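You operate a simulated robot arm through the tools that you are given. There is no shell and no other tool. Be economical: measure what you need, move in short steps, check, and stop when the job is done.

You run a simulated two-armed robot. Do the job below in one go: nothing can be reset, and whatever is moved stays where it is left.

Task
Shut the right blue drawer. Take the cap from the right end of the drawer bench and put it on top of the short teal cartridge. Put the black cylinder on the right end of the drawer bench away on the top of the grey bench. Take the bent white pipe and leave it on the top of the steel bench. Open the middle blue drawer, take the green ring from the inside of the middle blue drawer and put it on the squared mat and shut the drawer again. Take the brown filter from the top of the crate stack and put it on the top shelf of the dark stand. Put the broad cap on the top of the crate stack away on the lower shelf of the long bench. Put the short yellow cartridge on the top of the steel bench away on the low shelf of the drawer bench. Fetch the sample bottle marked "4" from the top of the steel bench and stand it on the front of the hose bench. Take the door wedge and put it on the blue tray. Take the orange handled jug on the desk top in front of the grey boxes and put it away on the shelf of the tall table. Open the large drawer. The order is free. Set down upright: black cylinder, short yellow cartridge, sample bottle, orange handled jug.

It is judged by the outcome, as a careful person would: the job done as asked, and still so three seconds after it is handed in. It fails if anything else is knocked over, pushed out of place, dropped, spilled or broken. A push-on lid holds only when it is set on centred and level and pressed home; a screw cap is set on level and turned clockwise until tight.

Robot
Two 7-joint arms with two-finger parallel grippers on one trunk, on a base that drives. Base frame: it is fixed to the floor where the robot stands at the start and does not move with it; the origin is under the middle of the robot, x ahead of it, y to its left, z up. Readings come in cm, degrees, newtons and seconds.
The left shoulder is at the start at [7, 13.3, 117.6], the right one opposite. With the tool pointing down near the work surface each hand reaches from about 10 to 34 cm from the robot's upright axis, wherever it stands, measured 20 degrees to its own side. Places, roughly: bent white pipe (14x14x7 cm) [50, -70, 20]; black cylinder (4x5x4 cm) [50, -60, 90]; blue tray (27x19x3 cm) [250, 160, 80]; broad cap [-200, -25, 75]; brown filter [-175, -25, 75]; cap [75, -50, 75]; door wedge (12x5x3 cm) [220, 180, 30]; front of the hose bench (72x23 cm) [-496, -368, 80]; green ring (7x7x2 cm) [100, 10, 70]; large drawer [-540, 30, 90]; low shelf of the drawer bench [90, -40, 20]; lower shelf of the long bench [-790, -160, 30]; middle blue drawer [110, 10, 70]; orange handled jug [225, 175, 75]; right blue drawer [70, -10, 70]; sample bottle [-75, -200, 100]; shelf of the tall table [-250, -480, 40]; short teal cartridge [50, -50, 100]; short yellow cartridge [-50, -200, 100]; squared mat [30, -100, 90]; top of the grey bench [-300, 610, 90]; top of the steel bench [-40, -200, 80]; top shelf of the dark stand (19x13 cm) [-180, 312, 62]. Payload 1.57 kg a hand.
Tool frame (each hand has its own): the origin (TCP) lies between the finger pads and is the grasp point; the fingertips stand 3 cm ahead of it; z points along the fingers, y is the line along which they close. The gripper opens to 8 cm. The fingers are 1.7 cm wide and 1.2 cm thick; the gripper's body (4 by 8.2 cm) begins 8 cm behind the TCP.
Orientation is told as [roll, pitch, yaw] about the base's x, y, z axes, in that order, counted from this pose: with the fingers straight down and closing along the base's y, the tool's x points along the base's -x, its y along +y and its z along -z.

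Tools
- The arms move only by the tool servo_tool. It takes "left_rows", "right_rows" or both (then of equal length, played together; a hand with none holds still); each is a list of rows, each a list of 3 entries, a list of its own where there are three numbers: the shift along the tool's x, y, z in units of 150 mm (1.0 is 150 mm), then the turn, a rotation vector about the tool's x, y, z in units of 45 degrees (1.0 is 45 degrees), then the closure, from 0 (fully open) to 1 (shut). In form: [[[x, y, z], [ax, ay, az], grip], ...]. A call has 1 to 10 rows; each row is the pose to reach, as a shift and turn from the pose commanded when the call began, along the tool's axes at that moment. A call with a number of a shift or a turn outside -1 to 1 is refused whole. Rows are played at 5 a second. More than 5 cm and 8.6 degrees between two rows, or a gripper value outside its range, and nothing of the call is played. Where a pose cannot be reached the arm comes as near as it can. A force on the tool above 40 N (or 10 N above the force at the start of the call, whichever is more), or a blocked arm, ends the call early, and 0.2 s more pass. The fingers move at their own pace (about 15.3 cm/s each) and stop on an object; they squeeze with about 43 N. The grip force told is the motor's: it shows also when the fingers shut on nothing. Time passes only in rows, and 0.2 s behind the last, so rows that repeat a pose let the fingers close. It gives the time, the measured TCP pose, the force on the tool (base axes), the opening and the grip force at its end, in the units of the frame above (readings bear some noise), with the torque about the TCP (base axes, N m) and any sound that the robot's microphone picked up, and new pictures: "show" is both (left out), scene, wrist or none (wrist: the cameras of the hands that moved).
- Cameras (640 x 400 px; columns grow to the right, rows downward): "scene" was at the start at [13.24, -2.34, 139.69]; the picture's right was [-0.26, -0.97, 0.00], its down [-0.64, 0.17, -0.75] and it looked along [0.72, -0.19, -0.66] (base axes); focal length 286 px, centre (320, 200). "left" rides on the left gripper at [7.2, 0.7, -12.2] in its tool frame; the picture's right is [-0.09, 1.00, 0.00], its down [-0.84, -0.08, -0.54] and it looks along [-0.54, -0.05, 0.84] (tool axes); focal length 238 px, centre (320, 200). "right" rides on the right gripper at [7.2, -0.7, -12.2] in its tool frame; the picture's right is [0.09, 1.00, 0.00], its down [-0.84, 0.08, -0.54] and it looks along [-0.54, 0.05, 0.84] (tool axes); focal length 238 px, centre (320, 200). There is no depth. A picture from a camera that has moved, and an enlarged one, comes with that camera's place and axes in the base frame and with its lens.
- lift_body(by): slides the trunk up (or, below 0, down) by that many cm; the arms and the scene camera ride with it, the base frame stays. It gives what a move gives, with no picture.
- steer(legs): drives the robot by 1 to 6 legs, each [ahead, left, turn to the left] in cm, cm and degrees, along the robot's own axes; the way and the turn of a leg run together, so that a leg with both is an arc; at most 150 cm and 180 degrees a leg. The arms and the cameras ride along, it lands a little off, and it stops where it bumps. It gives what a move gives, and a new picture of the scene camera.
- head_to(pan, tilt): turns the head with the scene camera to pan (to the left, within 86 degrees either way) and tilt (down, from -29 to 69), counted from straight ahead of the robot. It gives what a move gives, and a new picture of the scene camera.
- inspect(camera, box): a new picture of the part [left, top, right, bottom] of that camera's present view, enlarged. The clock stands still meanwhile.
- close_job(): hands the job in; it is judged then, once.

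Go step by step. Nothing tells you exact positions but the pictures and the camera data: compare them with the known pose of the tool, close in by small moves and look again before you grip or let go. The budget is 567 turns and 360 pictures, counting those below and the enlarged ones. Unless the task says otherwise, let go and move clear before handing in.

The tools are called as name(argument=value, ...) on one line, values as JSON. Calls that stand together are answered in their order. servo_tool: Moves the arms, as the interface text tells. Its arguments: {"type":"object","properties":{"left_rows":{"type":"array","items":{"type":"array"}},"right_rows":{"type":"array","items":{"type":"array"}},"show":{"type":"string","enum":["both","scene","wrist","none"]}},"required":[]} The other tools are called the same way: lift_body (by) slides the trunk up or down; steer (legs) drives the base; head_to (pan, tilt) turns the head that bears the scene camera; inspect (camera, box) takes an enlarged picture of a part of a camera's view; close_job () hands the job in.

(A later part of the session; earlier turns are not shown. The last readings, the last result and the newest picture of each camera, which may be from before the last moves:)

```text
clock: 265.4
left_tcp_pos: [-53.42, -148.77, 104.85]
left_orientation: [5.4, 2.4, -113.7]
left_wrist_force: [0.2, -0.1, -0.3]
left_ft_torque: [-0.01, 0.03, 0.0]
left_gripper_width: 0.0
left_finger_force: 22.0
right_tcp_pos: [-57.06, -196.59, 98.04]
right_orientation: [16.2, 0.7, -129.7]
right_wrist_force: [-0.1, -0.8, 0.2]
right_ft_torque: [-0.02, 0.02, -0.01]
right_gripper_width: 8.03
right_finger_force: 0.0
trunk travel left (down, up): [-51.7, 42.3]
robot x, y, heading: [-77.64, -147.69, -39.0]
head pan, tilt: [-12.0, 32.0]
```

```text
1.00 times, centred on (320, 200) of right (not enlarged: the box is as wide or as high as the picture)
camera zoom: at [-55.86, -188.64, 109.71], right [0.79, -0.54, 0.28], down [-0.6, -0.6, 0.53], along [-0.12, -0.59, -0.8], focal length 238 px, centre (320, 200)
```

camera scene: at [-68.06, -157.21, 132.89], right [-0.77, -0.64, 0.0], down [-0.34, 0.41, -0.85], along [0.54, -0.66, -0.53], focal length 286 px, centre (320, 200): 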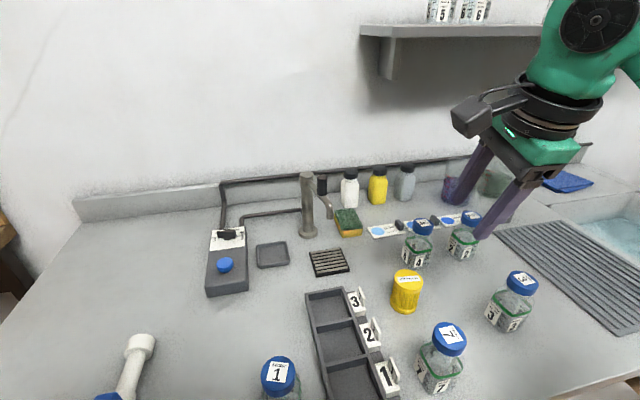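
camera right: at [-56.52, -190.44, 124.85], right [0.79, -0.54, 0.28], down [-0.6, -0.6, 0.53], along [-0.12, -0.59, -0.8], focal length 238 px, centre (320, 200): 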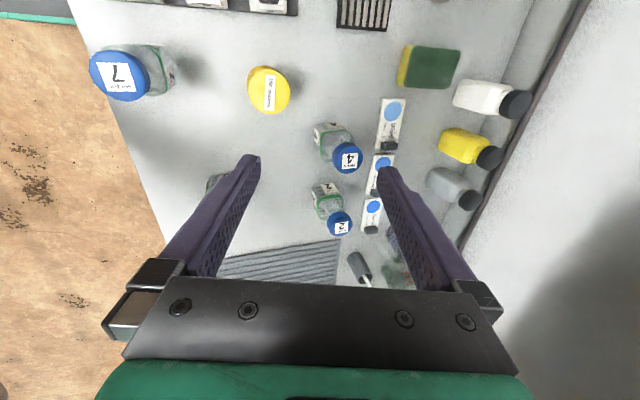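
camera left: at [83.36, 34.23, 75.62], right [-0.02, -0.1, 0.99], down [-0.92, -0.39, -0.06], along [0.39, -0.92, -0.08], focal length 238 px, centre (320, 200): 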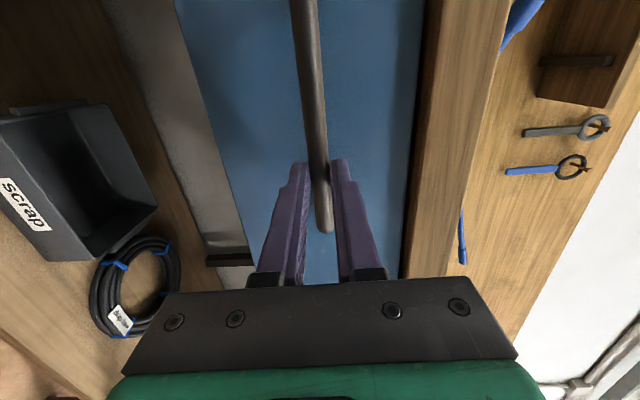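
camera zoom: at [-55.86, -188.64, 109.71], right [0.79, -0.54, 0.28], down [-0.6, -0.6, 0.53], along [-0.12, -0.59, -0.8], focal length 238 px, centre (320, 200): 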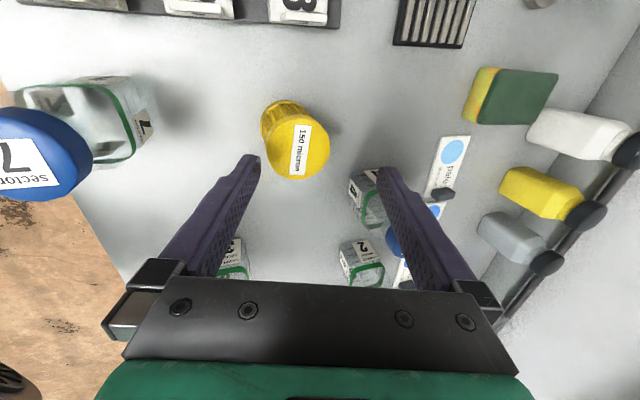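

Centred. Lower 9.7 cm and close on the yellow cartridge.

servo_tool(right_rows=[[[-0.02, -0.06, 0.155], [0, 0, 0], 0], [[-0.02, -0.11, 0.31], [0, 0, 0], 0], [[-0.02, -0.155, 0.465], [0, 0, 0], 0], [[-0.02, -0.198, 0.61], [0, 0, 0], 0], [[-0.02, -0.198, 0.61], [0, 0, 0], 1], [[-0.02, -0.198, 0.61], [0, 0, 0], 1], [[-0.02, -0.198, 0.61], [0, 0, 0], 1]], show="wrist")

```text
clock: 267.0
left_tcp_pos: [-53.69, -148.33, 104.97]
left_orientation: [5.8, 2.3, -113.7]
left_wrist_force: [-0.4, -0.4, -0.3]
left_ft_torque: [0.01, -0.02, 0.01]
left_gripper_width: 0.0
left_finger_force: 21.5
right_tcp_pos: [-57.65, -196.18, 89.02]
right_orientation: [16.8, 0.6, -129.7]
right_wrist_force: [-5.4, -0.6, 34.7]
right_ft_torque: [0.4, 0.63, 0.03]
right_gripper_width: 5.15
right_finger_force: 42.6
trunk travel left (down, up): [-51.7, 42.3]
robot x, y, heading: [-77.79, -147.1, -38.4]
head pan, tilt: [-12.0, 32.0]
camera right: at [-56.51, -188.11, 100.59], right [0.79, -0.54, 0.29], down [-0.6, -0.6, 0.53], along [-0.12, -0.59, -0.8], focal length 238 px, centre (320, 200)
```

right: 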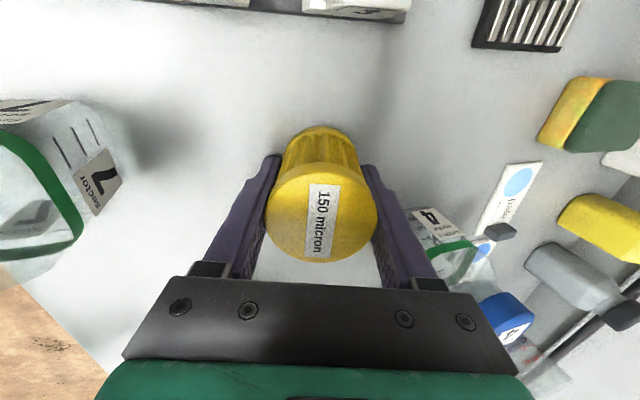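

Gripped. Lift 22 cm and back away from the bench.

lift_body(by=22)

steer(legs=[[-30, 0, 0]])

```text
clock: 269.4
left_tcp_pos: [-53.44, -148.78, 126.94]
left_orientation: [5.6, 2.5, -113.8]
left_wrist_force: [0.4, -0.2, -0.1]
left_ft_torque: [-0.02, 0.01, 0.0]
left_gripper_width: 0.03
left_finger_force: 21.1
right_tcp_pos: [-57.41, -196.47, 110.48]
right_orientation: [16.2, 0.8, -129.7]
right_wrist_force: [-1.1, 0.1, -1.5]
right_ft_torque: [-0.01, -0.01, 0.0]
right_gripper_width: 5.12
right_finger_force: 43.0
trunk travel left (down, up): [-73.7, 20.3]
robot x, y, heading: [-77.6, -147.02, -38.5]
head pan, tilt: [-12.0, 32.0]
```

```text
clock: 271.4
left_tcp_pos: [-76.85, -130.32, 126.9]
left_orientation: [5.4, 2.4, -113.9]
left_wrist_force: [0.3, -0.3, -0.9]
left_ft_torque: [0.01, 0.07, -0.01]
left_gripper_width: 0.0
left_finger_force: 21.6
right_tcp_pos: [-81.04, -177.95, 110.41]
right_orientation: [16.1, 0.8, -129.8]
right_wrist_force: [-0.9, -0.3, -1.5]
right_ft_torque: [0.0, 0.02, 0.01]
right_gripper_width: 5.15
right_finger_force: 42.9
trunk travel left (down, up): [-73.7, 20.3]
robot x, y, heading: [-101.21, -128.49, -38.5]
head pan, tilt: [-12.0, 32.0]
camera scene: at [-91.17, -138.9, 139.81], right [-0.77, -0.63, 0.0], down [-0.34, 0.41, -0.85], along [0.54, -0.66, -0.53], focal length 286 px, centre (320, 200)
```

scene: 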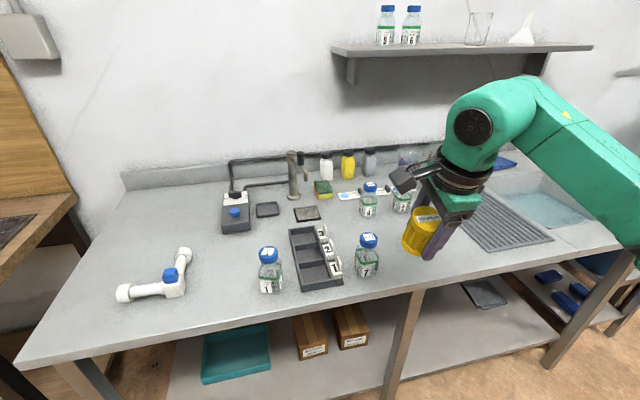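

Pipe, bottles all in order. Drive back left to the drawer bench's lower shelf with the yellow cartridge.

steer(legs=[[-10, 82, 0], [0, 82, 2.5]])

servo_tool(right_rows=[[[0, -0.12, -0.03], [0, 0, 0], 1], [[0, -0.24, -0.06], [0, 0, 0], 1], [[0, -0.37, -0.1], [0, 0, 0], 1]], show="none")

lift_body(by=-38)

lift_body(by=-35)

head_to(pan=-12, tilt=30)

```text
clock: 279.8
left_tcp_pos: [15.41, 7.87, 126.85]
left_orientation: [5.6, 2.6, -110.9]
left_wrist_force: [-0.4, 0.2, -0.1]
left_ft_torque: [0.02, 0.01, -0.02]
left_gripper_width: 0.03
left_finger_force: 20.9
right_tcp_pos: [13.45, -40.02, 110.4]
right_orientation: [16.2, 0.7, -126.9]
right_wrist_force: [-0.5, -0.9, -1.4]
right_ft_torque: [0.0, 0.06, -0.01]
right_gripper_width: 5.16
right_finger_force: 43.0
trunk travel left (down, up): [-73.7, 20.3]
robot x, y, heading: [-8.49, 8.55, -36.0]
head pan, tilt: [-12.0, 32.0]
camera scene: at [1.37, -1.49, 139.83], right [-0.74, -0.67, 0.0], down [-0.36, 0.39, -0.85], along [0.57, -0.63, -0.53], focal length 286 px, centre (320, 200)
```

scene: 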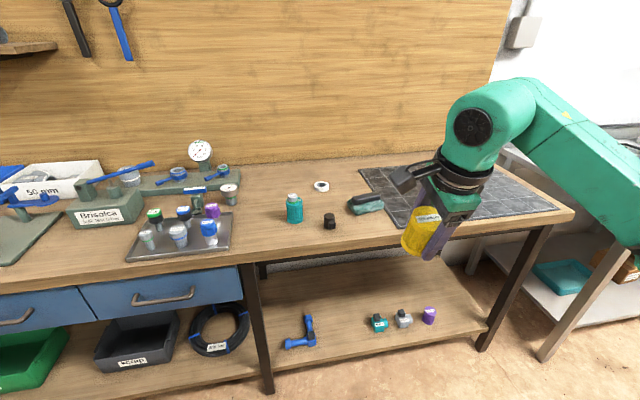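

```text
clock: 280.6
left_tcp_pos: [15.23, 7.96, 127.07]
left_orientation: [5.6, 2.5, -111.0]
left_wrist_force: [-0.4, -0.2, 0.3]
left_ft_torque: [-0.01, 0.01, 0.01]
left_gripper_width: 0.0
left_finger_force: 21.2
right_tcp_pos: [8.95, -36.5, 110.46]
right_orientation: [16.1, 0.5, -127.0]
right_wrist_force: [0.6, 0.6, -1.1]
right_ft_torque: [0.01, 0.01, 0.0]
right_gripper_width: 5.14
right_finger_force: 42.8
trunk travel left (down, up): [-73.7, 20.3]
robot x, y, heading: [-8.79, 8.74, -35.6]
head pan, tilt: [-12.0, 32.0]
```

```text
clock: 284.3
left_tcp_pos: [15.36, 7.92, 88.98]
left_orientation: [5.5, 2.6, -111.0]
left_wrist_force: [-1.0, -0.2, 0.0]
left_ft_torque: [-0.02, -0.04, 0.02]
left_gripper_width: 0.0
left_finger_force: 21.2
right_tcp_pos: [8.98, -36.52, 72.23]
right_orientation: [16.2, 0.7, -126.9]
right_wrist_force: [-0.1, 1.1, -1.9]
right_ft_torque: [0.0, 0.01, -0.01]
right_gripper_width: 5.11
right_finger_force: 43.1
trunk travel left (down, up): [-35.7, 58.3]
robot x, y, heading: [-8.69, 8.23, -35.6]
head pan, tilt: [-12.0, 32.0]
```

```text
clock: 287.7
left_tcp_pos: [15.27, 7.95, 53.89]
left_orientation: [5.5, 2.6, -110.9]
left_wrist_force: [-0.2, -0.1, 0.1]
left_ft_torque: [0.04, 0.0, 0.0]
left_gripper_width: 0.01
left_finger_force: 21.2
right_tcp_pos: [9.11, -36.47, 37.24]
right_orientation: [16.2, 0.7, -126.9]
right_wrist_force: [0.1, -0.5, -0.9]
right_ft_torque: [0.0, -0.03, 0.01]
right_gripper_width: 5.14
right_finger_force: 42.6
trunk travel left (down, up): [-0.7, 93.3]
robot x, y, heading: [-8.8, 8.43, -35.8]
head pan, tilt: [-12.0, 32.0]
```

```text
clock: 288.3
left_tcp_pos: [15.4, 7.97, 53.92]
left_orientation: [5.4, 2.5, -110.9]
left_wrist_force: [-0.5, -0.7, -0.7]
left_ft_torque: [-0.01, 0.0, 0.04]
left_gripper_width: 0.0
left_finger_force: 20.8
right_tcp_pos: [9.11, -36.56, 37.33]
right_orientation: [16.2, 0.7, -127.0]
right_wrist_force: [-0.1, 0.3, -1.5]
right_ft_torque: [0.01, -0.02, 0.0]
right_gripper_width: 5.15
right_finger_force: 43.1
trunk travel left (down, up): [-0.7, 93.3]
robot x, y, heading: [-8.36, 8.49, -35.8]
head pan, tilt: [-12.0, 30.0]
camera scene: at [1.46, -1.47, 67.14], right [-0.74, -0.67, 0.0], down [-0.34, 0.37, -0.87], along [0.58, -0.64, -0.5], focal length 286 px, centre (320, 200)
```

scene: 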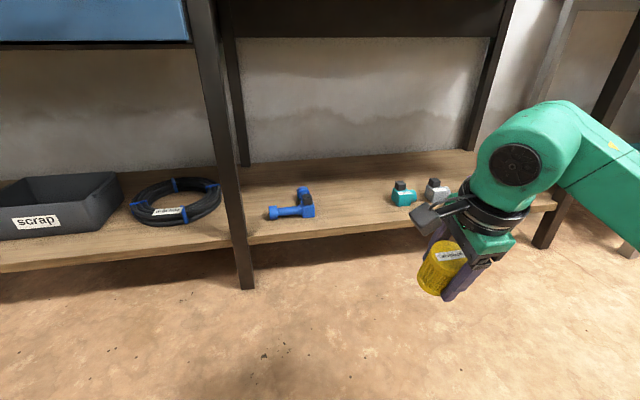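

steer(legs=[[45, 0, 0]])

servo_tool(right_rows=[[[0, -0.06, 0.2], [0, 0, 0], 1], [[0, -0.12, 0.4], [0, 0, 0], 1], [[0, -0.18, 0.6], [0, 0, 0], 1], [[0, -0.22, 0.75], [0, 0, 0], 1]], show="wrist")

```text
clock: 291.1
left_tcp_pos: [52.19, -18.18, 53.99]
left_orientation: [5.5, 2.6, -110.7]
left_wrist_force: [-0.9, -0.1, 0.2]
left_ft_torque: [0.01, 0.02, 0.01]
left_gripper_width: 0.0
left_finger_force: 21.4
right_tcp_pos: [46.17, -62.91, 37.26]
right_orientation: [16.2, 0.7, -126.5]
right_wrist_force: [0.6, 0.7, -0.9]
right_ft_torque: [0.0, 0.03, 0.02]
right_gripper_width: 5.12
right_finger_force: 42.8
trunk travel left (down, up): [-0.7, 93.3]
robot x, y, heading: [28.21, -18.28, -35.2]
head pan, tilt: [-12.0, 30.0]
camera scene: at [38.41, -27.8, 67.14], right [-0.74, -0.68, 0.0], down [-0.34, 0.37, -0.87], along [0.59, -0.64, -0.5], focal length 286 px, centre (320, 200)
```

scene: 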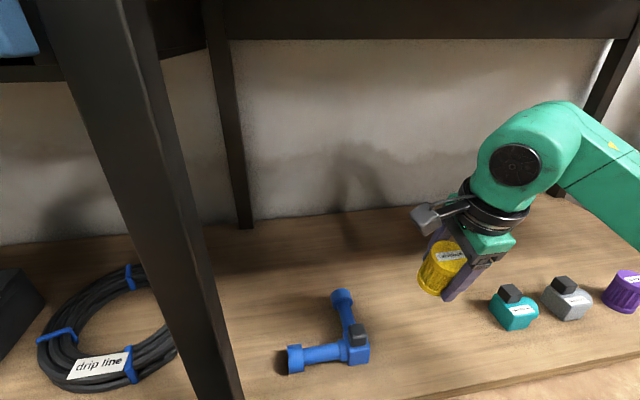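

```text
clock: 292.1
left_tcp_pos: [52.17, -18.25, 54.05]
left_orientation: [5.5, 2.5, -110.7]
left_wrist_force: [0.0, 0.7, 0.2]
left_ft_torque: [-0.02, -0.03, -0.01]
left_gripper_width: 0.0
left_finger_force: 20.9
right_tcp_pos: [46.38, -62.47, 25.15]
right_orientation: [16.2, 0.7, -126.5]
right_wrist_force: [0.1, -0.3, -1.0]
right_ft_torque: [-0.04, -0.03, 0.0]
right_gripper_width: 5.15
right_finger_force: 43.4
trunk travel left (down, up): [-0.7, 93.3]
robot x, y, heading: [27.93, -17.69, -35.3]
head pan, tilt: [-12.0, 30.0]
camera right: at [47.22, -54.4, 36.86], right [0.82, -0.5, 0.28], down [-0.56, -0.63, 0.53], along [-0.09, -0.59, -0.8], focal length 238 px, centre (320, 200)
```

right: 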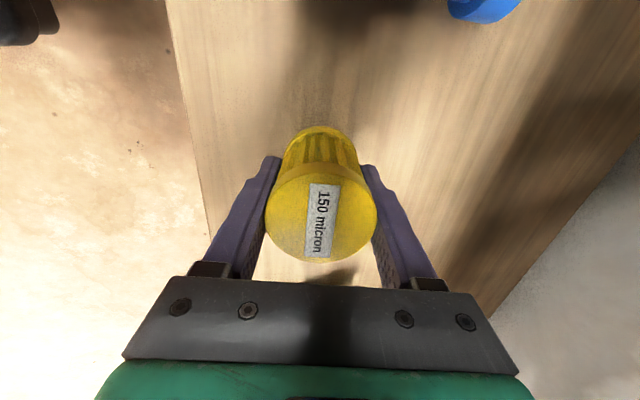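

servo_tool(right_rows=[[[0, -0.009, 0.032], [0, 0, 0], 1], [[0, -0.018, 0.064], [0, 0, 0], 1], [[0, -0.027, 0.096], [0, 0, 0], 1], [[0, -0.034, 0.12], [0, 0, 0], 1]], show="none")

```text
clock: 293.1
left_tcp_pos: [52.22, -18.24, 53.92]
left_orientation: [5.5, 2.5, -110.7]
left_wrist_force: [0.4, 0.7, 0.4]
left_ft_torque: [-0.01, 0.03, 0.03]
left_gripper_width: 0.01
left_finger_force: 21.1
right_tcp_pos: [46.3, -62.68, 23.56]
right_orientation: [16.3, 0.7, -126.6]
right_wrist_force: [0.2, 0.2, -0.1]
right_ft_torque: [-0.01, -0.01, 0.0]
right_gripper_width: 5.12
right_finger_force: 43.0
trunk travel left (down, up): [-0.7, 93.3]
robot x, y, heading: [28.24, -18.28, -35.7]
head pan, tilt: [-12.0, 30.0]
```

servo_tool(right_rows=[[[0, -0.009, 0.025], [0, 0, 0], 1], [[0, -0.016, 0.05], [0, 0, 0], 1], [[0, -0.022, 0.075], [0, 0, 0], 1]], show="none")

```text
clock: 293.9
left_tcp_pos: [52.12, -18.17, 53.94]
left_orientation: [5.7, 2.2, -110.8]
left_wrist_force: [0.0, -0.3, 0.6]
left_ft_torque: [-0.02, 0.03, 0.01]
left_gripper_width: 0.01
left_finger_force: 21.0
right_tcp_pos: [46.4, -62.81, 22.83]
right_orientation: [16.7, 0.5, -126.7]
right_wrist_force: [-11.2, -1.6, 29.4]
right_ft_torque: [0.29, 0.75, 0.17]
right_gripper_width: 5.17
right_finger_force: 42.6
trunk travel left (down, up): [-0.7, 93.3]
robot x, y, heading: [28.09, -18.29, -35.3]
head pan, tilt: [-12.0, 30.0]
```

Set down. Open fully and rise vertically.

servo_tool(right_rows=[[[0, 0.003, -0.012], [0, 0, 0], 1], [[0, 0.003, -0.012], [0, 0, 0], 0], [[0, 0.003, -0.012], [0, 0, 0], 0], [[0, 0.06, -0.2], [0, 0, 0], 0], [[0, 0.12, -0.42], [0, 0, 0], 0], [[0, 0.19, -0.65], [0, 0, 0], 0], [[0, 0.25, -0.85], [0, 0, 0], 0]], show="both")

```text
clock: 295.5
left_tcp_pos: [52.22, -18.32, 53.84]
left_orientation: [5.5, 2.5, -110.7]
left_wrist_force: [-0.5, 0.1, 0.2]
left_ft_torque: [0.04, 0.0, -0.01]
left_gripper_width: 0.01
left_finger_force: 20.9
right_tcp_pos: [46.23, -62.72, 35.39]
right_orientation: [16.2, 0.7, -126.6]
right_wrist_force: [-0.7, -0.4, -0.5]
right_ft_torque: [-0.01, 0.02, 0.02]
right_gripper_width: 7.98
right_finger_force: 0.1
trunk travel left (down, up): [-0.7, 93.3]
robot x, y, heading: [28.27, -18.13, -35.2]
head pan, tilt: [-12.0, 30.0]
camera scene: at [38.4, -27.79, 67.14], right [-0.74, -0.68, 0.0], down [-0.34, 0.37, -0.87], along [0.59, -0.64, -0.5], focal length 286 px, centre (320, 200)
camera right: at [47.06, -54.57, 47.14], right [0.82, -0.5, 0.28], down [-0.56, -0.63, 0.53], along [-0.09, -0.59, -0.8], focal length 238 px, centre (320, 200)
```

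scene: 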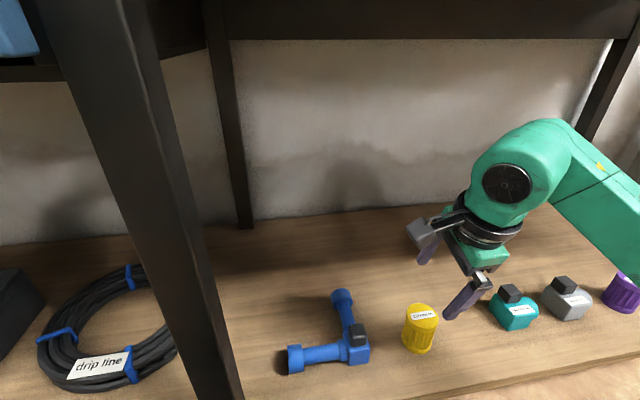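
right: 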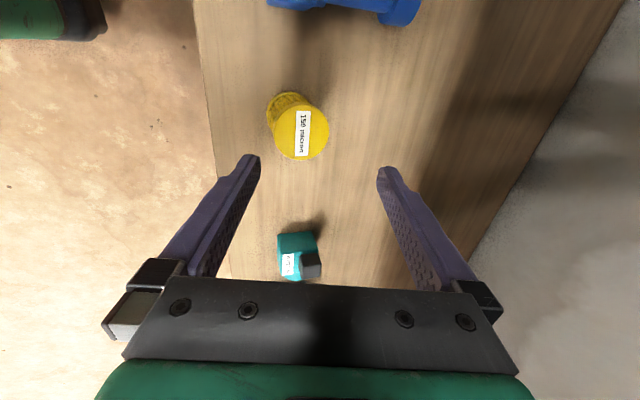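

Yellow cartridge stands on the shelf. Now back out, raise and go for the black cylinder on the bench top.

servo_tool(right_rows=[[[0, 0.05, -0.2], [0, 0, 0], 0], [[0, 0.1, -0.4], [0, 0, 0], 0]], show="none")

steer(legs=[[-45, 0, 0]])

lift_body(by=40)

lift_body(by=30)

steer(legs=[[42, 6, 0]])

inspect(camera="right", box=[0, 0, 640, 400])

```text
clock: 296.1
left_tcp_pos: [52.14, -18.32, 53.9]
left_orientation: [5.4, 2.5, -110.8]
left_wrist_force: [0.1, -0.4, 0.1]
left_ft_torque: [-0.01, 0.03, 0.04]
left_gripper_width: 0.01
left_finger_force: 21.7
right_tcp_pos: [46.05, -62.52, 41.95]
right_orientation: [16.1, 0.8, -126.6]
right_wrist_force: [-1.2, -0.2, -1.1]
right_ft_torque: [-0.03, 0.03, -0.01]
right_gripper_width: 7.99
right_finger_force: 0.2
trunk travel left (down, up): [-0.7, 93.3]
robot x, y, heading: [27.96, -18.2, -35.4]
head pan, tilt: [-12.0, 30.0]
```

```text
clock: 298.7
left_tcp_pos: [16.44, 7.23, 53.96]
left_orientation: [5.4, 2.5, -110.8]
left_wrist_force: [-0.3, -0.5, -0.3]
left_ft_torque: [0.01, 0.0, 0.02]
left_gripper_width: 0.02
left_finger_force: 21.3
right_tcp_pos: [10.19, -37.02, 41.88]
right_orientation: [16.1, 0.7, -126.7]
right_wrist_force: [0.7, 0.0, 0.9]
right_ft_torque: [0.02, 0.0, -0.01]
right_gripper_width: 8.01
right_finger_force: 0.1
trunk travel left (down, up): [-0.7, 93.3]
robot x, y, heading: [-7.57, 7.6, -35.5]
head pan, tilt: [-12.0, 30.0]
camera scene: at [2.62, -2.34, 67.15], right [-0.74, -0.68, 0.0], down [-0.34, 0.37, -0.87], along [0.59, -0.64, -0.5], focal length 286 px, centre (320, 200)
```

scene: 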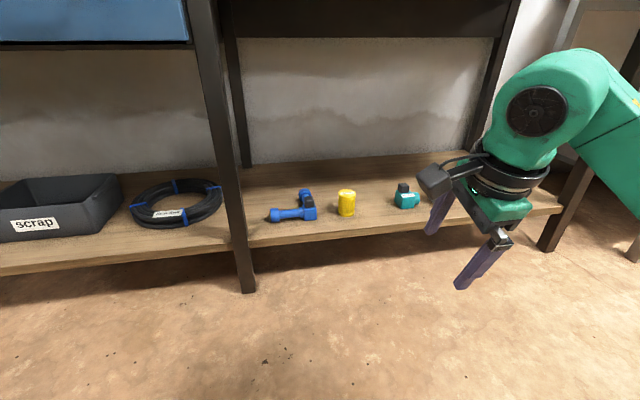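

```text
clock: 302.6
left_tcp_pos: [16.4, 7.02, 93.9]
left_orientation: [5.5, 2.5, -110.8]
left_wrist_force: [-0.2, 0.2, 0.2]
left_ft_torque: [0.01, -0.02, -0.01]
left_gripper_width: 0.0
left_finger_force: 21.6
right_tcp_pos: [10.18, -36.93, 81.92]
right_orientation: [16.2, 0.6, -126.6]
right_wrist_force: [0.5, 0.0, 0.2]
right_ft_torque: [0.0, -0.03, 0.04]
right_gripper_width: 7.98
right_finger_force: 0.0
trunk travel left (down, up): [-40.7, 53.3]
robot x, y, heading: [-7.94, 7.45, -35.4]
head pan, tilt: [-12.0, 30.0]
```

```text
clock: 305.6
left_tcp_pos: [16.46, 7.09, 123.95]
left_orientation: [5.6, 2.5, -110.8]
left_wrist_force: [-0.1, -0.1, -0.1]
left_ft_torque: [0.0, -0.02, -0.04]
left_gripper_width: 0.01
left_finger_force: 21.0
right_tcp_pos: [10.1, -37.13, 111.88]
right_orientation: [16.2, 0.7, -126.7]
right_wrist_force: [-0.6, -0.3, -0.2]
right_ft_torque: [-0.01, 0.0, -0.02]
right_gripper_width: 7.99
right_finger_force: 0.0
trunk travel left (down, up): [-70.7, 23.3]
robot x, y, heading: [-7.54, 7.34, -35.7]
head pan, tilt: [-12.0, 30.0]
```

```text
clock: 308.2
left_tcp_pos: [53.69, -12.16, 124.04]
left_orientation: [5.7, 2.5, -110.7]
left_wrist_force: [0.0, -0.7, 0.1]
left_ft_torque: [-0.01, -0.02, 0.0]
left_gripper_width: 0.0
left_finger_force: 21.1
right_tcp_pos: [47.48, -56.45, 111.98]
right_orientation: [16.1, 0.8, -126.8]
right_wrist_force: [0.3, -0.3, 0.8]
right_ft_torque: [-0.01, 0.01, -0.01]
right_gripper_width: 8.02
right_finger_force: 0.1
trunk travel left (down, up): [-70.7, 23.3]
robot x, y, heading: [29.62, -12.26, -35.5]
head pan, tilt: [-12.0, 30.0]
camera scene: at [39.84, -21.71, 137.16], right [-0.74, -0.68, 0.0], down [-0.34, 0.37, -0.87], along [0.59, -0.64, -0.5], focal length 286 px, centre (320, 200)
```

scene: 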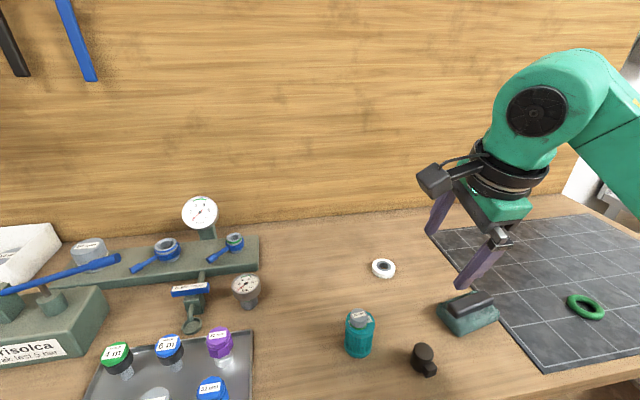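

```text
1.00 times, centred on (320, 200) of right (not enlarged: the box is as wide or as high as the picture)
camera zoom: at [48.26, -48.29, 123.66], right [0.82, -0.5, 0.28], down [-0.57, -0.63, 0.53], along [-0.09, -0.59, -0.8], focal length 238 px, centre (320, 200)
```

zoom: 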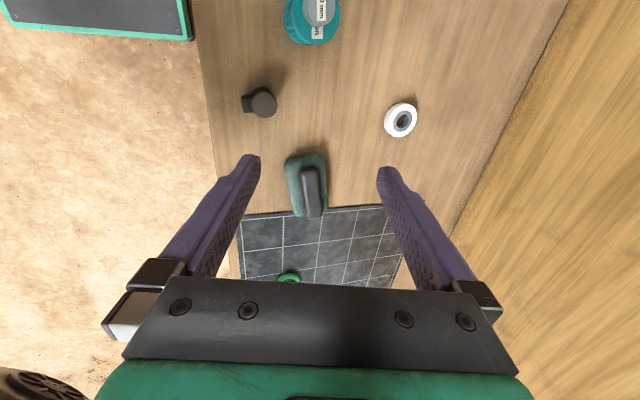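

The black cylinder has a tab facing me, so I'll turn the hand 90° to grip it sideways.

servo_tool(right_rows=[[[0, 0, 0], [0, 0, -0.17], 0], [[0, 0, 0], [0, 0, -0.34], 0], [[0, 0, 0], [0, 0, -0.51], 0], [[0, 0, 0], [0, 0, -0.68], 0], [[0, 0, 0], [0, 0, -0.85], 0], [[0, 0, 0], [0, 0, -1], 0]], show="none")

servo_tool(right_rows=[[[0, 0, 0], [0, 0, -0.17], 0], [[0, 0, 0], [0, 0, -0.34], 0], [[0, 0, 0], [0, 0, -0.51], 0], [[0, 0, 0], [0, 0, -0.68], 0], [[0, 0, 0], [0, 0, -0.85], 0], [[0, 0, 0], [0, 0, -1], 0]], show="wrist")

```text
clock: 309.6
left_tcp_pos: [53.72, -12.26, 123.87]
left_orientation: [5.5, 2.5, -110.7]
left_wrist_force: [-0.6, 0.8, 0.0]
left_ft_torque: [0.03, 0.01, 0.01]
left_gripper_width: 0.01
left_finger_force: 21.2
right_tcp_pos: [47.59, -56.39, 111.92]
right_orientation: [12.0, -10.8, -82.9]
right_wrist_force: [0.6, -0.1, -0.2]
right_ft_torque: [0.02, 0.0, -0.01]
right_gripper_width: 8.01
right_finger_force: 0.0
trunk travel left (down, up): [-70.7, 23.3]
robot x, y, heading: [29.64, -11.97, -35.5]
head pan, tilt: [-12.0, 30.0]
```

```text
clock: 311.0
left_tcp_pos: [53.71, -12.3, 124.0]
left_orientation: [5.4, 2.5, -110.7]
left_wrist_force: [-1.1, 0.8, 0.3]
left_ft_torque: [0.01, -0.05, -0.03]
left_gripper_width: 0.0
left_finger_force: 21.3
right_tcp_pos: [47.54, -56.5, 111.98]
right_orientation: [0.6, -16.3, -36.8]
right_wrist_force: [0.4, -0.5, -0.1]
right_ft_torque: [0.0, 0.0, 0.02]
right_gripper_width: 7.99
right_finger_force: 0.0
trunk travel left (down, up): [-70.7, 23.3]
robot x, y, heading: [29.46, -12.2, -35.5]
head pan, tilt: [-12.0, 30.0]
camera right: at [38.62, -50.88, 121.7], right [0.52, 0.85, -0.02], down [0.57, -0.33, 0.75], along [0.64, -0.4, -0.66], focal length 238 px, centre (320, 200)
```

right: 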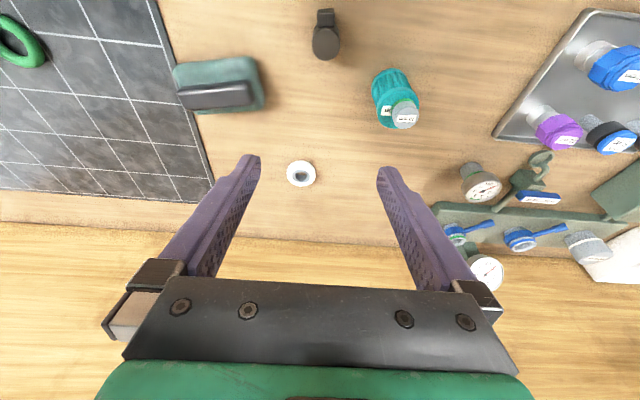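

servo_tool(right_rows=[[[0.07, 0.02, -0.02], [0, 0, 0], 0.25], [[0.147, 0.038, -0.042], [0, 0, 0], 0.25]], show="none")

lift_body(by=-14)

inspect(camera="right", box=[0, 0, 640, 400])

```text
clock: 311.6
left_tcp_pos: [53.63, -12.16, 123.86]
left_orientation: [5.6, 2.5, -110.7]
left_wrist_force: [-0.4, -0.2, 0.7]
left_ft_torque: [0.02, 0.01, 0.01]
left_gripper_width: 0.0
left_finger_force: 21.3
right_tcp_pos: [45.99, -54.36, 111.88]
right_orientation: [0.8, -16.1, -36.8]
right_wrist_force: [0.3, 0.2, 0.4]
right_ft_torque: [-0.01, 0.05, -0.02]
right_gripper_width: 6.03
right_finger_force: 0.0
trunk travel left (down, up): [-70.7, 23.3]
robot x, y, heading: [29.62, -11.7, -35.7]
head pan, tilt: [-12.0, 30.0]
```

```text
clock: 313.2
left_tcp_pos: [53.69, -12.23, 110.07]
left_orientation: [5.6, 2.5, -110.8]
left_wrist_force: [0.6, 0.1, -0.1]
left_ft_torque: [-0.02, 0.01, 0.01]
left_gripper_width: 0.05
left_finger_force: 21.2
right_tcp_pos: [45.93, -54.44, 97.89]
right_orientation: [0.7, -16.2, -37.0]
right_wrist_force: [-0.8, -0.3, -0.2]
right_ft_torque: [-0.02, 0.0, 0.0]
right_gripper_width: 6.01
right_finger_force: 0.1
trunk travel left (down, up): [-56.7, 37.3]
robot x, y, heading: [29.63, -12.1, -35.3]
head pan, tilt: [-12.0, 30.0]
```

```text
1.00 times, centred on (320, 200) of right (not enlarged: the box is as wide or as high as the picture)
camera zoom: at [37.13, -48.93, 107.64], right [0.52, 0.85, -0.01], down [0.56, -0.33, 0.75], along [0.64, -0.4, -0.66], focal length 238 px, centre (320, 200)
```

zoom: 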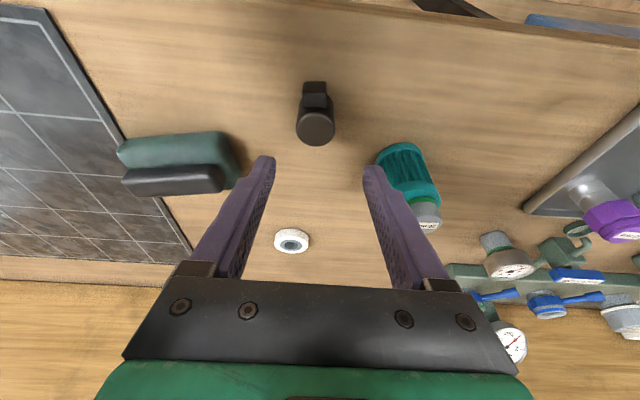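

servo_tool(right_rows=[[[0.05, -0.035, 0.12], [0, 0, 0], 0.25], [[0.09, -0.035, 0.25], [0, 0, 0], 0.25], [[0.125, -0.035, 0.38], [0, 0, 0], 0.25], [[0.158, -0.035, 0.5], [0, 0, 0], 0.25], [[0.158, -0.035, 0.5], [0, 0, 0], 1], [[0.158, -0.035, 0.5], [0, 0, 0], 1], [[0.158, -0.035, 0.5], [0, 0, 0], 1]], show="wrist")

```text
clock: 314.8
left_tcp_pos: [53.71, -12.18, 109.98]
left_orientation: [5.4, 2.6, -110.6]
left_wrist_force: [-0.3, 0.4, -0.1]
left_ft_torque: [0.0, 0.0, -0.02]
left_gripper_width: 0.0
left_finger_force: 21.0
right_tcp_pos: [45.66, -54.79, 89.95]
right_orientation: [0.7, -16.2, -36.9]
right_wrist_force: [0.3, -0.1, -0.3]
right_ft_torque: [-0.02, 0.02, -0.03]
right_gripper_width: 3.34
right_finger_force: 41.5
trunk travel left (down, up): [-56.7, 37.3]
robot x, y, heading: [29.69, -12.15, -35.1]
head pan, tilt: [-12.0, 30.0]
camera right: at [36.85, -49.24, 99.75], right [0.52, 0.85, -0.01], down [0.56, -0.33, 0.75], along [0.64, -0.4, -0.66], focal length 238 px, centre (320, 200)
```

right: 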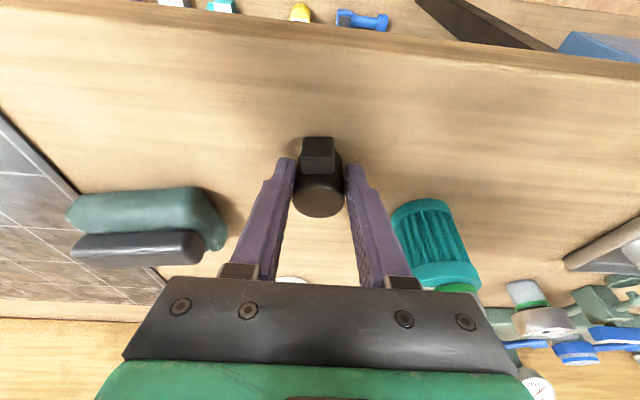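

Black cylinder gripped. Lift, back off and turn toward the grey bench to survey the way.

lift_body(by=25)

steer(legs=[[-55, 0, 0], [0, 0, 150]])

head_to(pan=0, tilt=15)

```text
clock: 317.4
left_tcp_pos: [53.71, -12.33, 134.9]
left_orientation: [5.6, 2.5, -110.6]
left_wrist_force: [0.6, -0.7, -0.7]
left_ft_torque: [-0.01, 0.02, 0.02]
left_gripper_width: 0.01
left_finger_force: 21.3
right_tcp_pos: [45.81, -54.76, 115.0]
right_orientation: [0.6, -16.2, -36.8]
right_wrist_force: [0.5, 0.6, -1.2]
right_ft_torque: [0.0, 0.0, 0.0]
right_gripper_width: 3.32
right_finger_force: 40.6
trunk travel left (down, up): [-81.7, 12.3]
robot x, y, heading: [29.4, -12.28, -35.5]
head pan, tilt: [-12.0, 30.0]
```

```text
clock: 326.6
left_tcp_pos: [-35.48, 33.44, 134.91]
left_orientation: [5.4, 2.5, 35.9]
left_wrist_force: [-0.5, -0.5, 0.2]
left_ft_torque: [0.0, -0.01, 0.01]
left_gripper_width: 0.0
left_finger_force: 21.5
right_tcp_pos: [-5.32, 64.63, 114.96]
right_orientation: [0.7, -16.3, 109.8]
right_wrist_force: [0.1, -0.1, -1.6]
right_ft_torque: [0.0, 0.0, 0.02]
right_gripper_width: 3.29
right_finger_force: 40.9
trunk travel left (down, up): [-81.7, 12.3]
robot x, y, heading: [-15.31, 19.71, 111.4]
head pan, tilt: [-12.0, 30.0]
camera scene: at [-18.54, 33.44, 148.15], right [0.99, 0.16, 0.0], down [0.08, -0.49, -0.87], along [-0.14, 0.85, -0.5], focal length 286 px, centre (320, 200)
```

scene: 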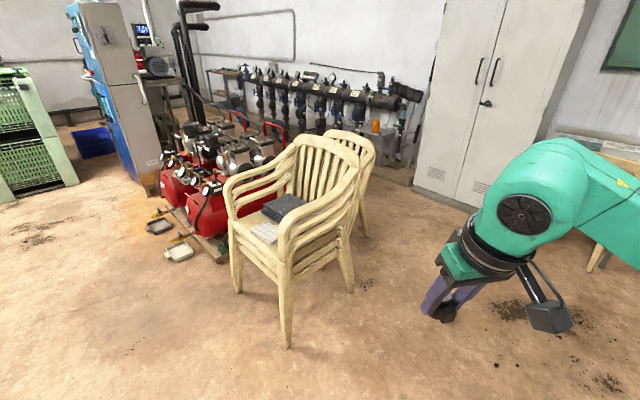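

```text
clock: 327.4
left_tcp_pos: [-35.35, 33.4, 135.17]
left_orientation: [5.5, 2.0, 36.0]
left_wrist_force: [0.4, 0.0, 0.2]
left_ft_torque: [-0.02, 0.01, 0.01]
left_gripper_width: 0.0
left_finger_force: 21.3
right_tcp_pos: [-5.38, 64.67, 115.01]
right_orientation: [0.7, -16.2, 109.8]
right_wrist_force: [-0.7, -0.4, -1.3]
right_ft_torque: [-0.04, -0.01, -0.01]
right_gripper_width: 3.3
right_finger_force: 40.8
trunk travel left (down, up): [-81.7, 12.3]
robot x, y, heading: [-15.6, 20.03, 111.2]
head pan, tilt: [0.0, 15.0]
camera scene: at [-20.06, 33.35, 150.14], right [0.95, 0.32, 0.0], down [0.1, -0.29, -0.95], along [-0.3, 0.9, -0.3], focal length 286 px, centre (320, 200)
```

scene: 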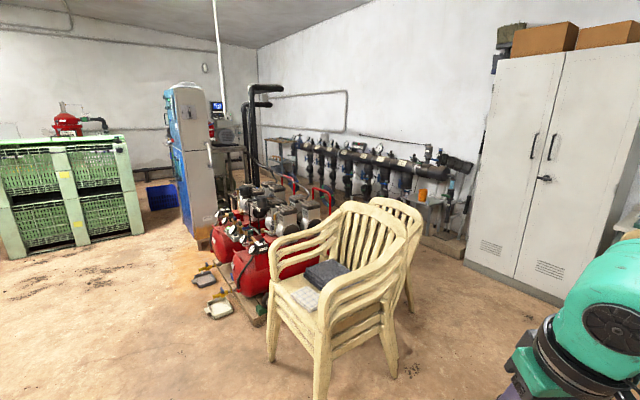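

inspect(camera="scene", box=[120, 60, 440, 260])

head_to(pan=55, tilt=18)

```text
2.00 times, centred on (280, 160) of scene
camera zoom: at [-20.06, 33.35, 150.14], right [0.95, 0.32, 0.0], down [0.1, -0.29, -0.95], along [-0.3, 0.9, -0.3], focal length 573 px, centre (400, 280)
```

zoom: 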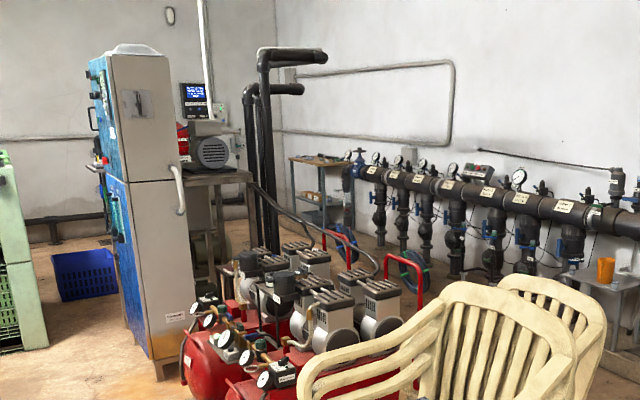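

```text
clock: 328.6
left_tcp_pos: [-35.36, 33.49, 134.98]
left_orientation: [5.5, 2.5, 35.9]
left_wrist_force: [-0.1, 1.1, -0.7]
left_ft_torque: [-0.02, 0.04, 0.01]
left_gripper_width: 0.01
left_finger_force: 21.6
right_tcp_pos: [-5.42, 64.66, 115.0]
right_orientation: [0.7, -16.2, 109.8]
right_wrist_force: [0.9, 0.2, -1.0]
right_ft_torque: [-0.01, 0.02, 0.01]
right_gripper_width: 3.31
right_finger_force: 41.4
trunk travel left (down, up): [-81.7, 12.3]
robot x, y, heading: [-15.13, 20.41, 111.0]
head pan, tilt: [55.0, 18.0]
camera scene: at [-26.16, 26.76, 150.08], right [0.24, 0.97, 0.0], down [0.3, -0.07, -0.95], along [-0.92, 0.23, -0.31], focal length 286 px, centre (320, 200)
```

scene: 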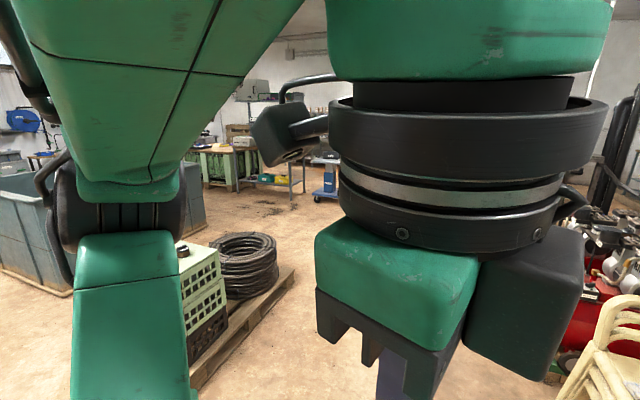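

The grey bench stands at the far wall left of the manifold. I'll move left-forward to see the passage between the compressors and the blue cabinet.

steer(legs=[[60, 100, 0]])

head_to(pan=0, tilt=20)

```text
clock: 334.6
left_tcp_pos: [-151.14, 54.89, 134.95]
left_orientation: [5.5, 2.5, 35.2]
left_wrist_force: [-0.8, -0.2, 0.2]
left_ft_torque: [-0.01, -0.01, 0.02]
left_gripper_width: 0.02
left_finger_force: 21.4
right_tcp_pos: [-120.57, 85.63, 114.92]
right_orientation: [0.8, -16.2, 109.1]
right_wrist_force: [0.2, 0.3, -0.8]
right_ft_torque: [-0.03, -0.02, 0.03]
right_gripper_width: 3.3
right_finger_force: 41.1
trunk travel left (down, up): [-81.7, 12.3]
robot x, y, heading: [-131.21, 41.51, 110.5]
head pan, tilt: [55.0, 18.0]
camera scene: at [-141.84, 48.09, 150.09], right [0.25, 0.97, 0.0], down [0.3, -0.08, -0.95], along [-0.92, 0.24, -0.31], focal length 286 px, centre (320, 200)
```

scene: 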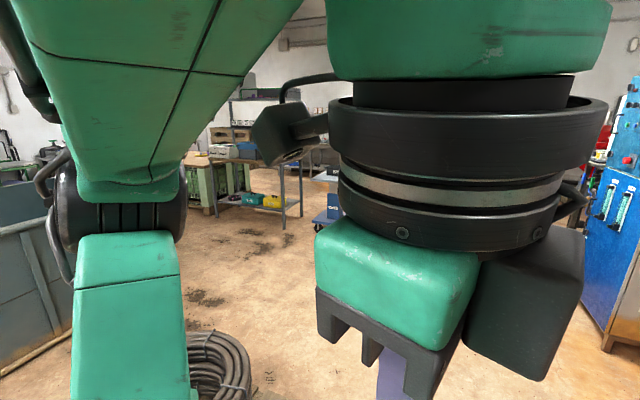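

```text
clock: 335.9
left_tcp_pos: [-151.1, 54.96, 135.0]
left_orientation: [5.5, 2.3, 35.4]
left_wrist_force: [-0.3, 0.3, -0.1]
left_ft_torque: [0.01, 0.02, -0.02]
left_gripper_width: 0.0
left_finger_force: 21.2
right_tcp_pos: [-120.67, 85.68, 114.99]
right_orientation: [0.7, -16.2, 109.0]
right_wrist_force: [-1.3, -0.5, -1.1]
right_ft_torque: [0.01, 0.01, 0.03]
right_gripper_width: 3.31
right_finger_force: 41.3
trunk travel left (down, up): [-81.7, 12.3]
robot x, y, heading: [-131.2, 41.65, 110.4]
head pan, tilt: [0.0, 20.0]
camera scene: at [-136.39, 54.37, 149.63], right [0.93, 0.38, 0.0], down [0.13, -0.33, -0.94], along [-0.35, 0.87, -0.35], focal length 286 px, centre (320, 200)
```

scene: 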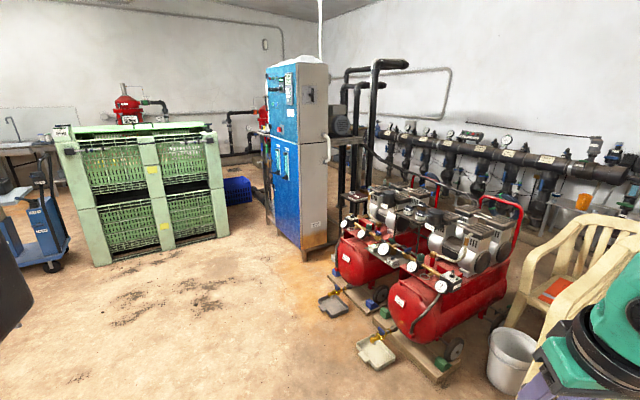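

inspect(camera="scene", box=[200, 60, 480, 235])

```text
2.29 times, centred on (340, 148) of scene
camera zoom: at [-136.39, 54.37, 149.63], right [0.93, 0.38, 0.0], down [0.13, -0.33, -0.94], along [-0.35, 0.87, -0.35], focal length 655 px, centre (274, 320)
```

zoom: 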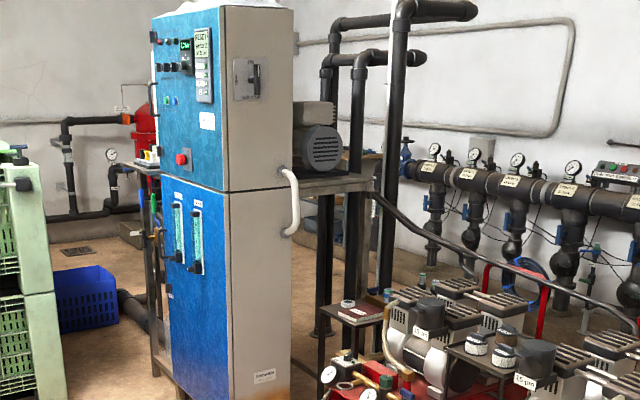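

The dark stand is between cabinet and compressors; the grey bench lies behind and is reachable along the manifold aisle. I'll approach it by the right side (between chairs and locker), then strafe left facing the wall. First tuck the right arm a bit.

servo_tool(right_rows=[[[0.2, 0, -0.05], [0, 0, 0], 1], [[0.4, 0, -0.1], [0, 0, 0], 1], [[0.6, 0, -0.15], [0, 0, 0], 1], [[0.8, 0, -0.2], [0, 0, 0], 1]], show="none")

steer(legs=[[-19, -76, 0], [-19, -76, 0], [0, 0, -58.4]])

```text
clock: 336.9
left_tcp_pos: [-151.09, 54.68, 135.07]
left_orientation: [5.5, 2.4, 35.3]
left_wrist_force: [0.2, 0.2, 0.0]
left_ft_torque: [-0.02, 0.0, 0.01]
left_gripper_width: 0.01
left_finger_force: 21.3
right_tcp_pos: [-116.61, 74.25, 114.69]
right_orientation: [1.2, -16.2, 108.6]
right_wrist_force: [-0.5, 0.1, -0.9]
right_ft_torque: [-0.02, -0.01, -0.02]
right_gripper_width: 3.31
right_finger_force: 41.4
right hand out of reach, approached as far as the arm can: row 4
trunk travel left (down, up): [-81.7, 12.3]
robot x, y, heading: [-131.23, 41.28, 110.2]
head pan, tilt: [0.0, 20.0]
```

```text
clock: 347.5
left_tcp_pos: [26.51, 85.68, 135.0]
left_orientation: [5.5, 2.4, -22.4]
left_wrist_force: [0.1, 0.2, 0.5]
left_ft_torque: [-0.01, 0.05, 0.02]
left_gripper_width: 0.0
left_finger_force: 21.3
right_tcp_pos: [61.44, 67.01, 114.69]
right_orientation: [1.3, -16.1, 50.9]
right_wrist_force: [1.0, -0.8, -1.1]
right_ft_torque: [-0.01, -0.01, 0.0]
right_gripper_width: 3.32
right_finger_force: 40.6
trunk travel left (down, up): [-81.7, 12.3]
robot x, y, heading: [26.0, 61.6, 52.7]
head pan, tilt: [0.0, 20.0]
camera scene: at [34.16, 72.94, 149.54], right [0.81, -0.59, 0.0], down [-0.21, -0.29, -0.93], along [0.55, 0.75, -0.36], focal length 286 px, centre (320, 200)
```

scene: 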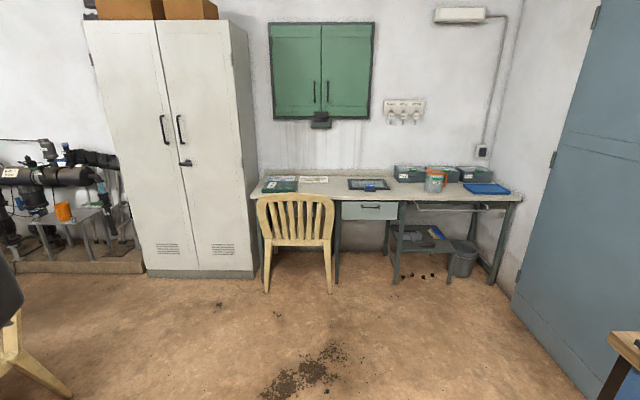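

Good overview; the desk with jug and tray is here too. Continue toward the aisle with the cylinder.

steer(legs=[[55, 43, 0], [55, 43, 0]])

head_to(pan=50, tilt=25)

```text
clock: 354.8
left_tcp_pos: [24.23, 224.64, 134.97]
left_orientation: [5.6, 2.4, -22.6]
left_wrist_force: [0.1, -0.3, -0.7]
left_ft_torque: [-0.01, 0.02, -0.01]
left_gripper_width: 0.0
left_finger_force: 21.1
right_tcp_pos: [59.23, 205.75, 114.68]
right_orientation: [1.3, -16.2, 50.8]
right_wrist_force: [0.3, 0.9, 0.1]
right_ft_torque: [0.0, 0.02, -0.01]
right_gripper_width: 3.31
right_finger_force: 40.6
trunk travel left (down, up): [-81.7, 12.3]
robot x, y, heading: [23.47, 200.57, 52.7]
head pan, tilt: [0.0, 20.0]
camera scene: at [32.02, 211.7, 149.57], right [0.8, -0.6, 0.0], down [-0.22, -0.29, -0.93], along [0.56, 0.75, -0.36], focal length 286 px, centre (320, 200)
```

scene: 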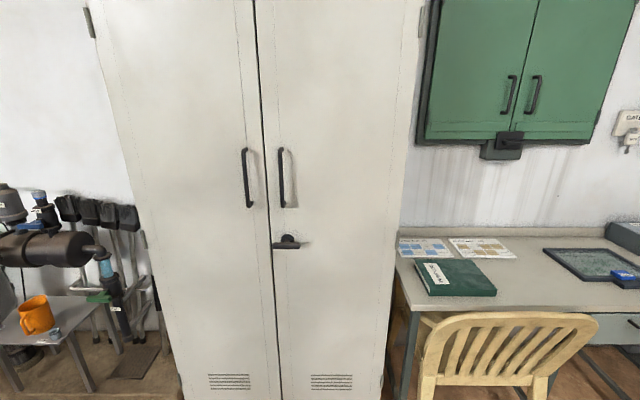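

```text
clock: 355.9
left_tcp_pos: [24.37, 224.61, 134.92]
left_orientation: [5.6, 2.4, -22.7]
left_wrist_force: [0.2, -0.2, -0.5]
left_ft_torque: [0.0, -0.02, -0.03]
left_gripper_width: 0.0
left_finger_force: 21.3
right_tcp_pos: [59.24, 205.78, 114.69]
right_orientation: [1.2, -16.1, 50.7]
right_wrist_force: [0.0, -0.2, -1.2]
right_ft_torque: [-0.02, -0.04, 0.01]
right_gripper_width: 3.32
right_finger_force: 40.9
trunk travel left (down, up): [-81.7, 12.3]
robot x, y, heading: [22.8, 200.95, 52.6]
head pan, tilt: [50.0, 25.0]
camera scene: at [24.44, 213.36, 148.95], right [0.98, 0.22, 0.0], down [0.09, -0.41, -0.91], along [-0.2, 0.88, -0.42], focal length 286 px, centre (320, 200)
```

scene: 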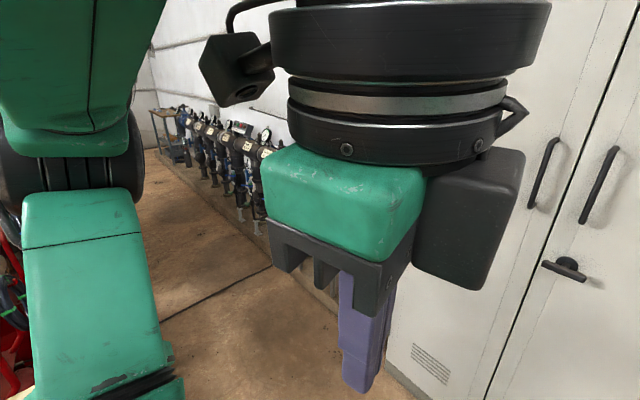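

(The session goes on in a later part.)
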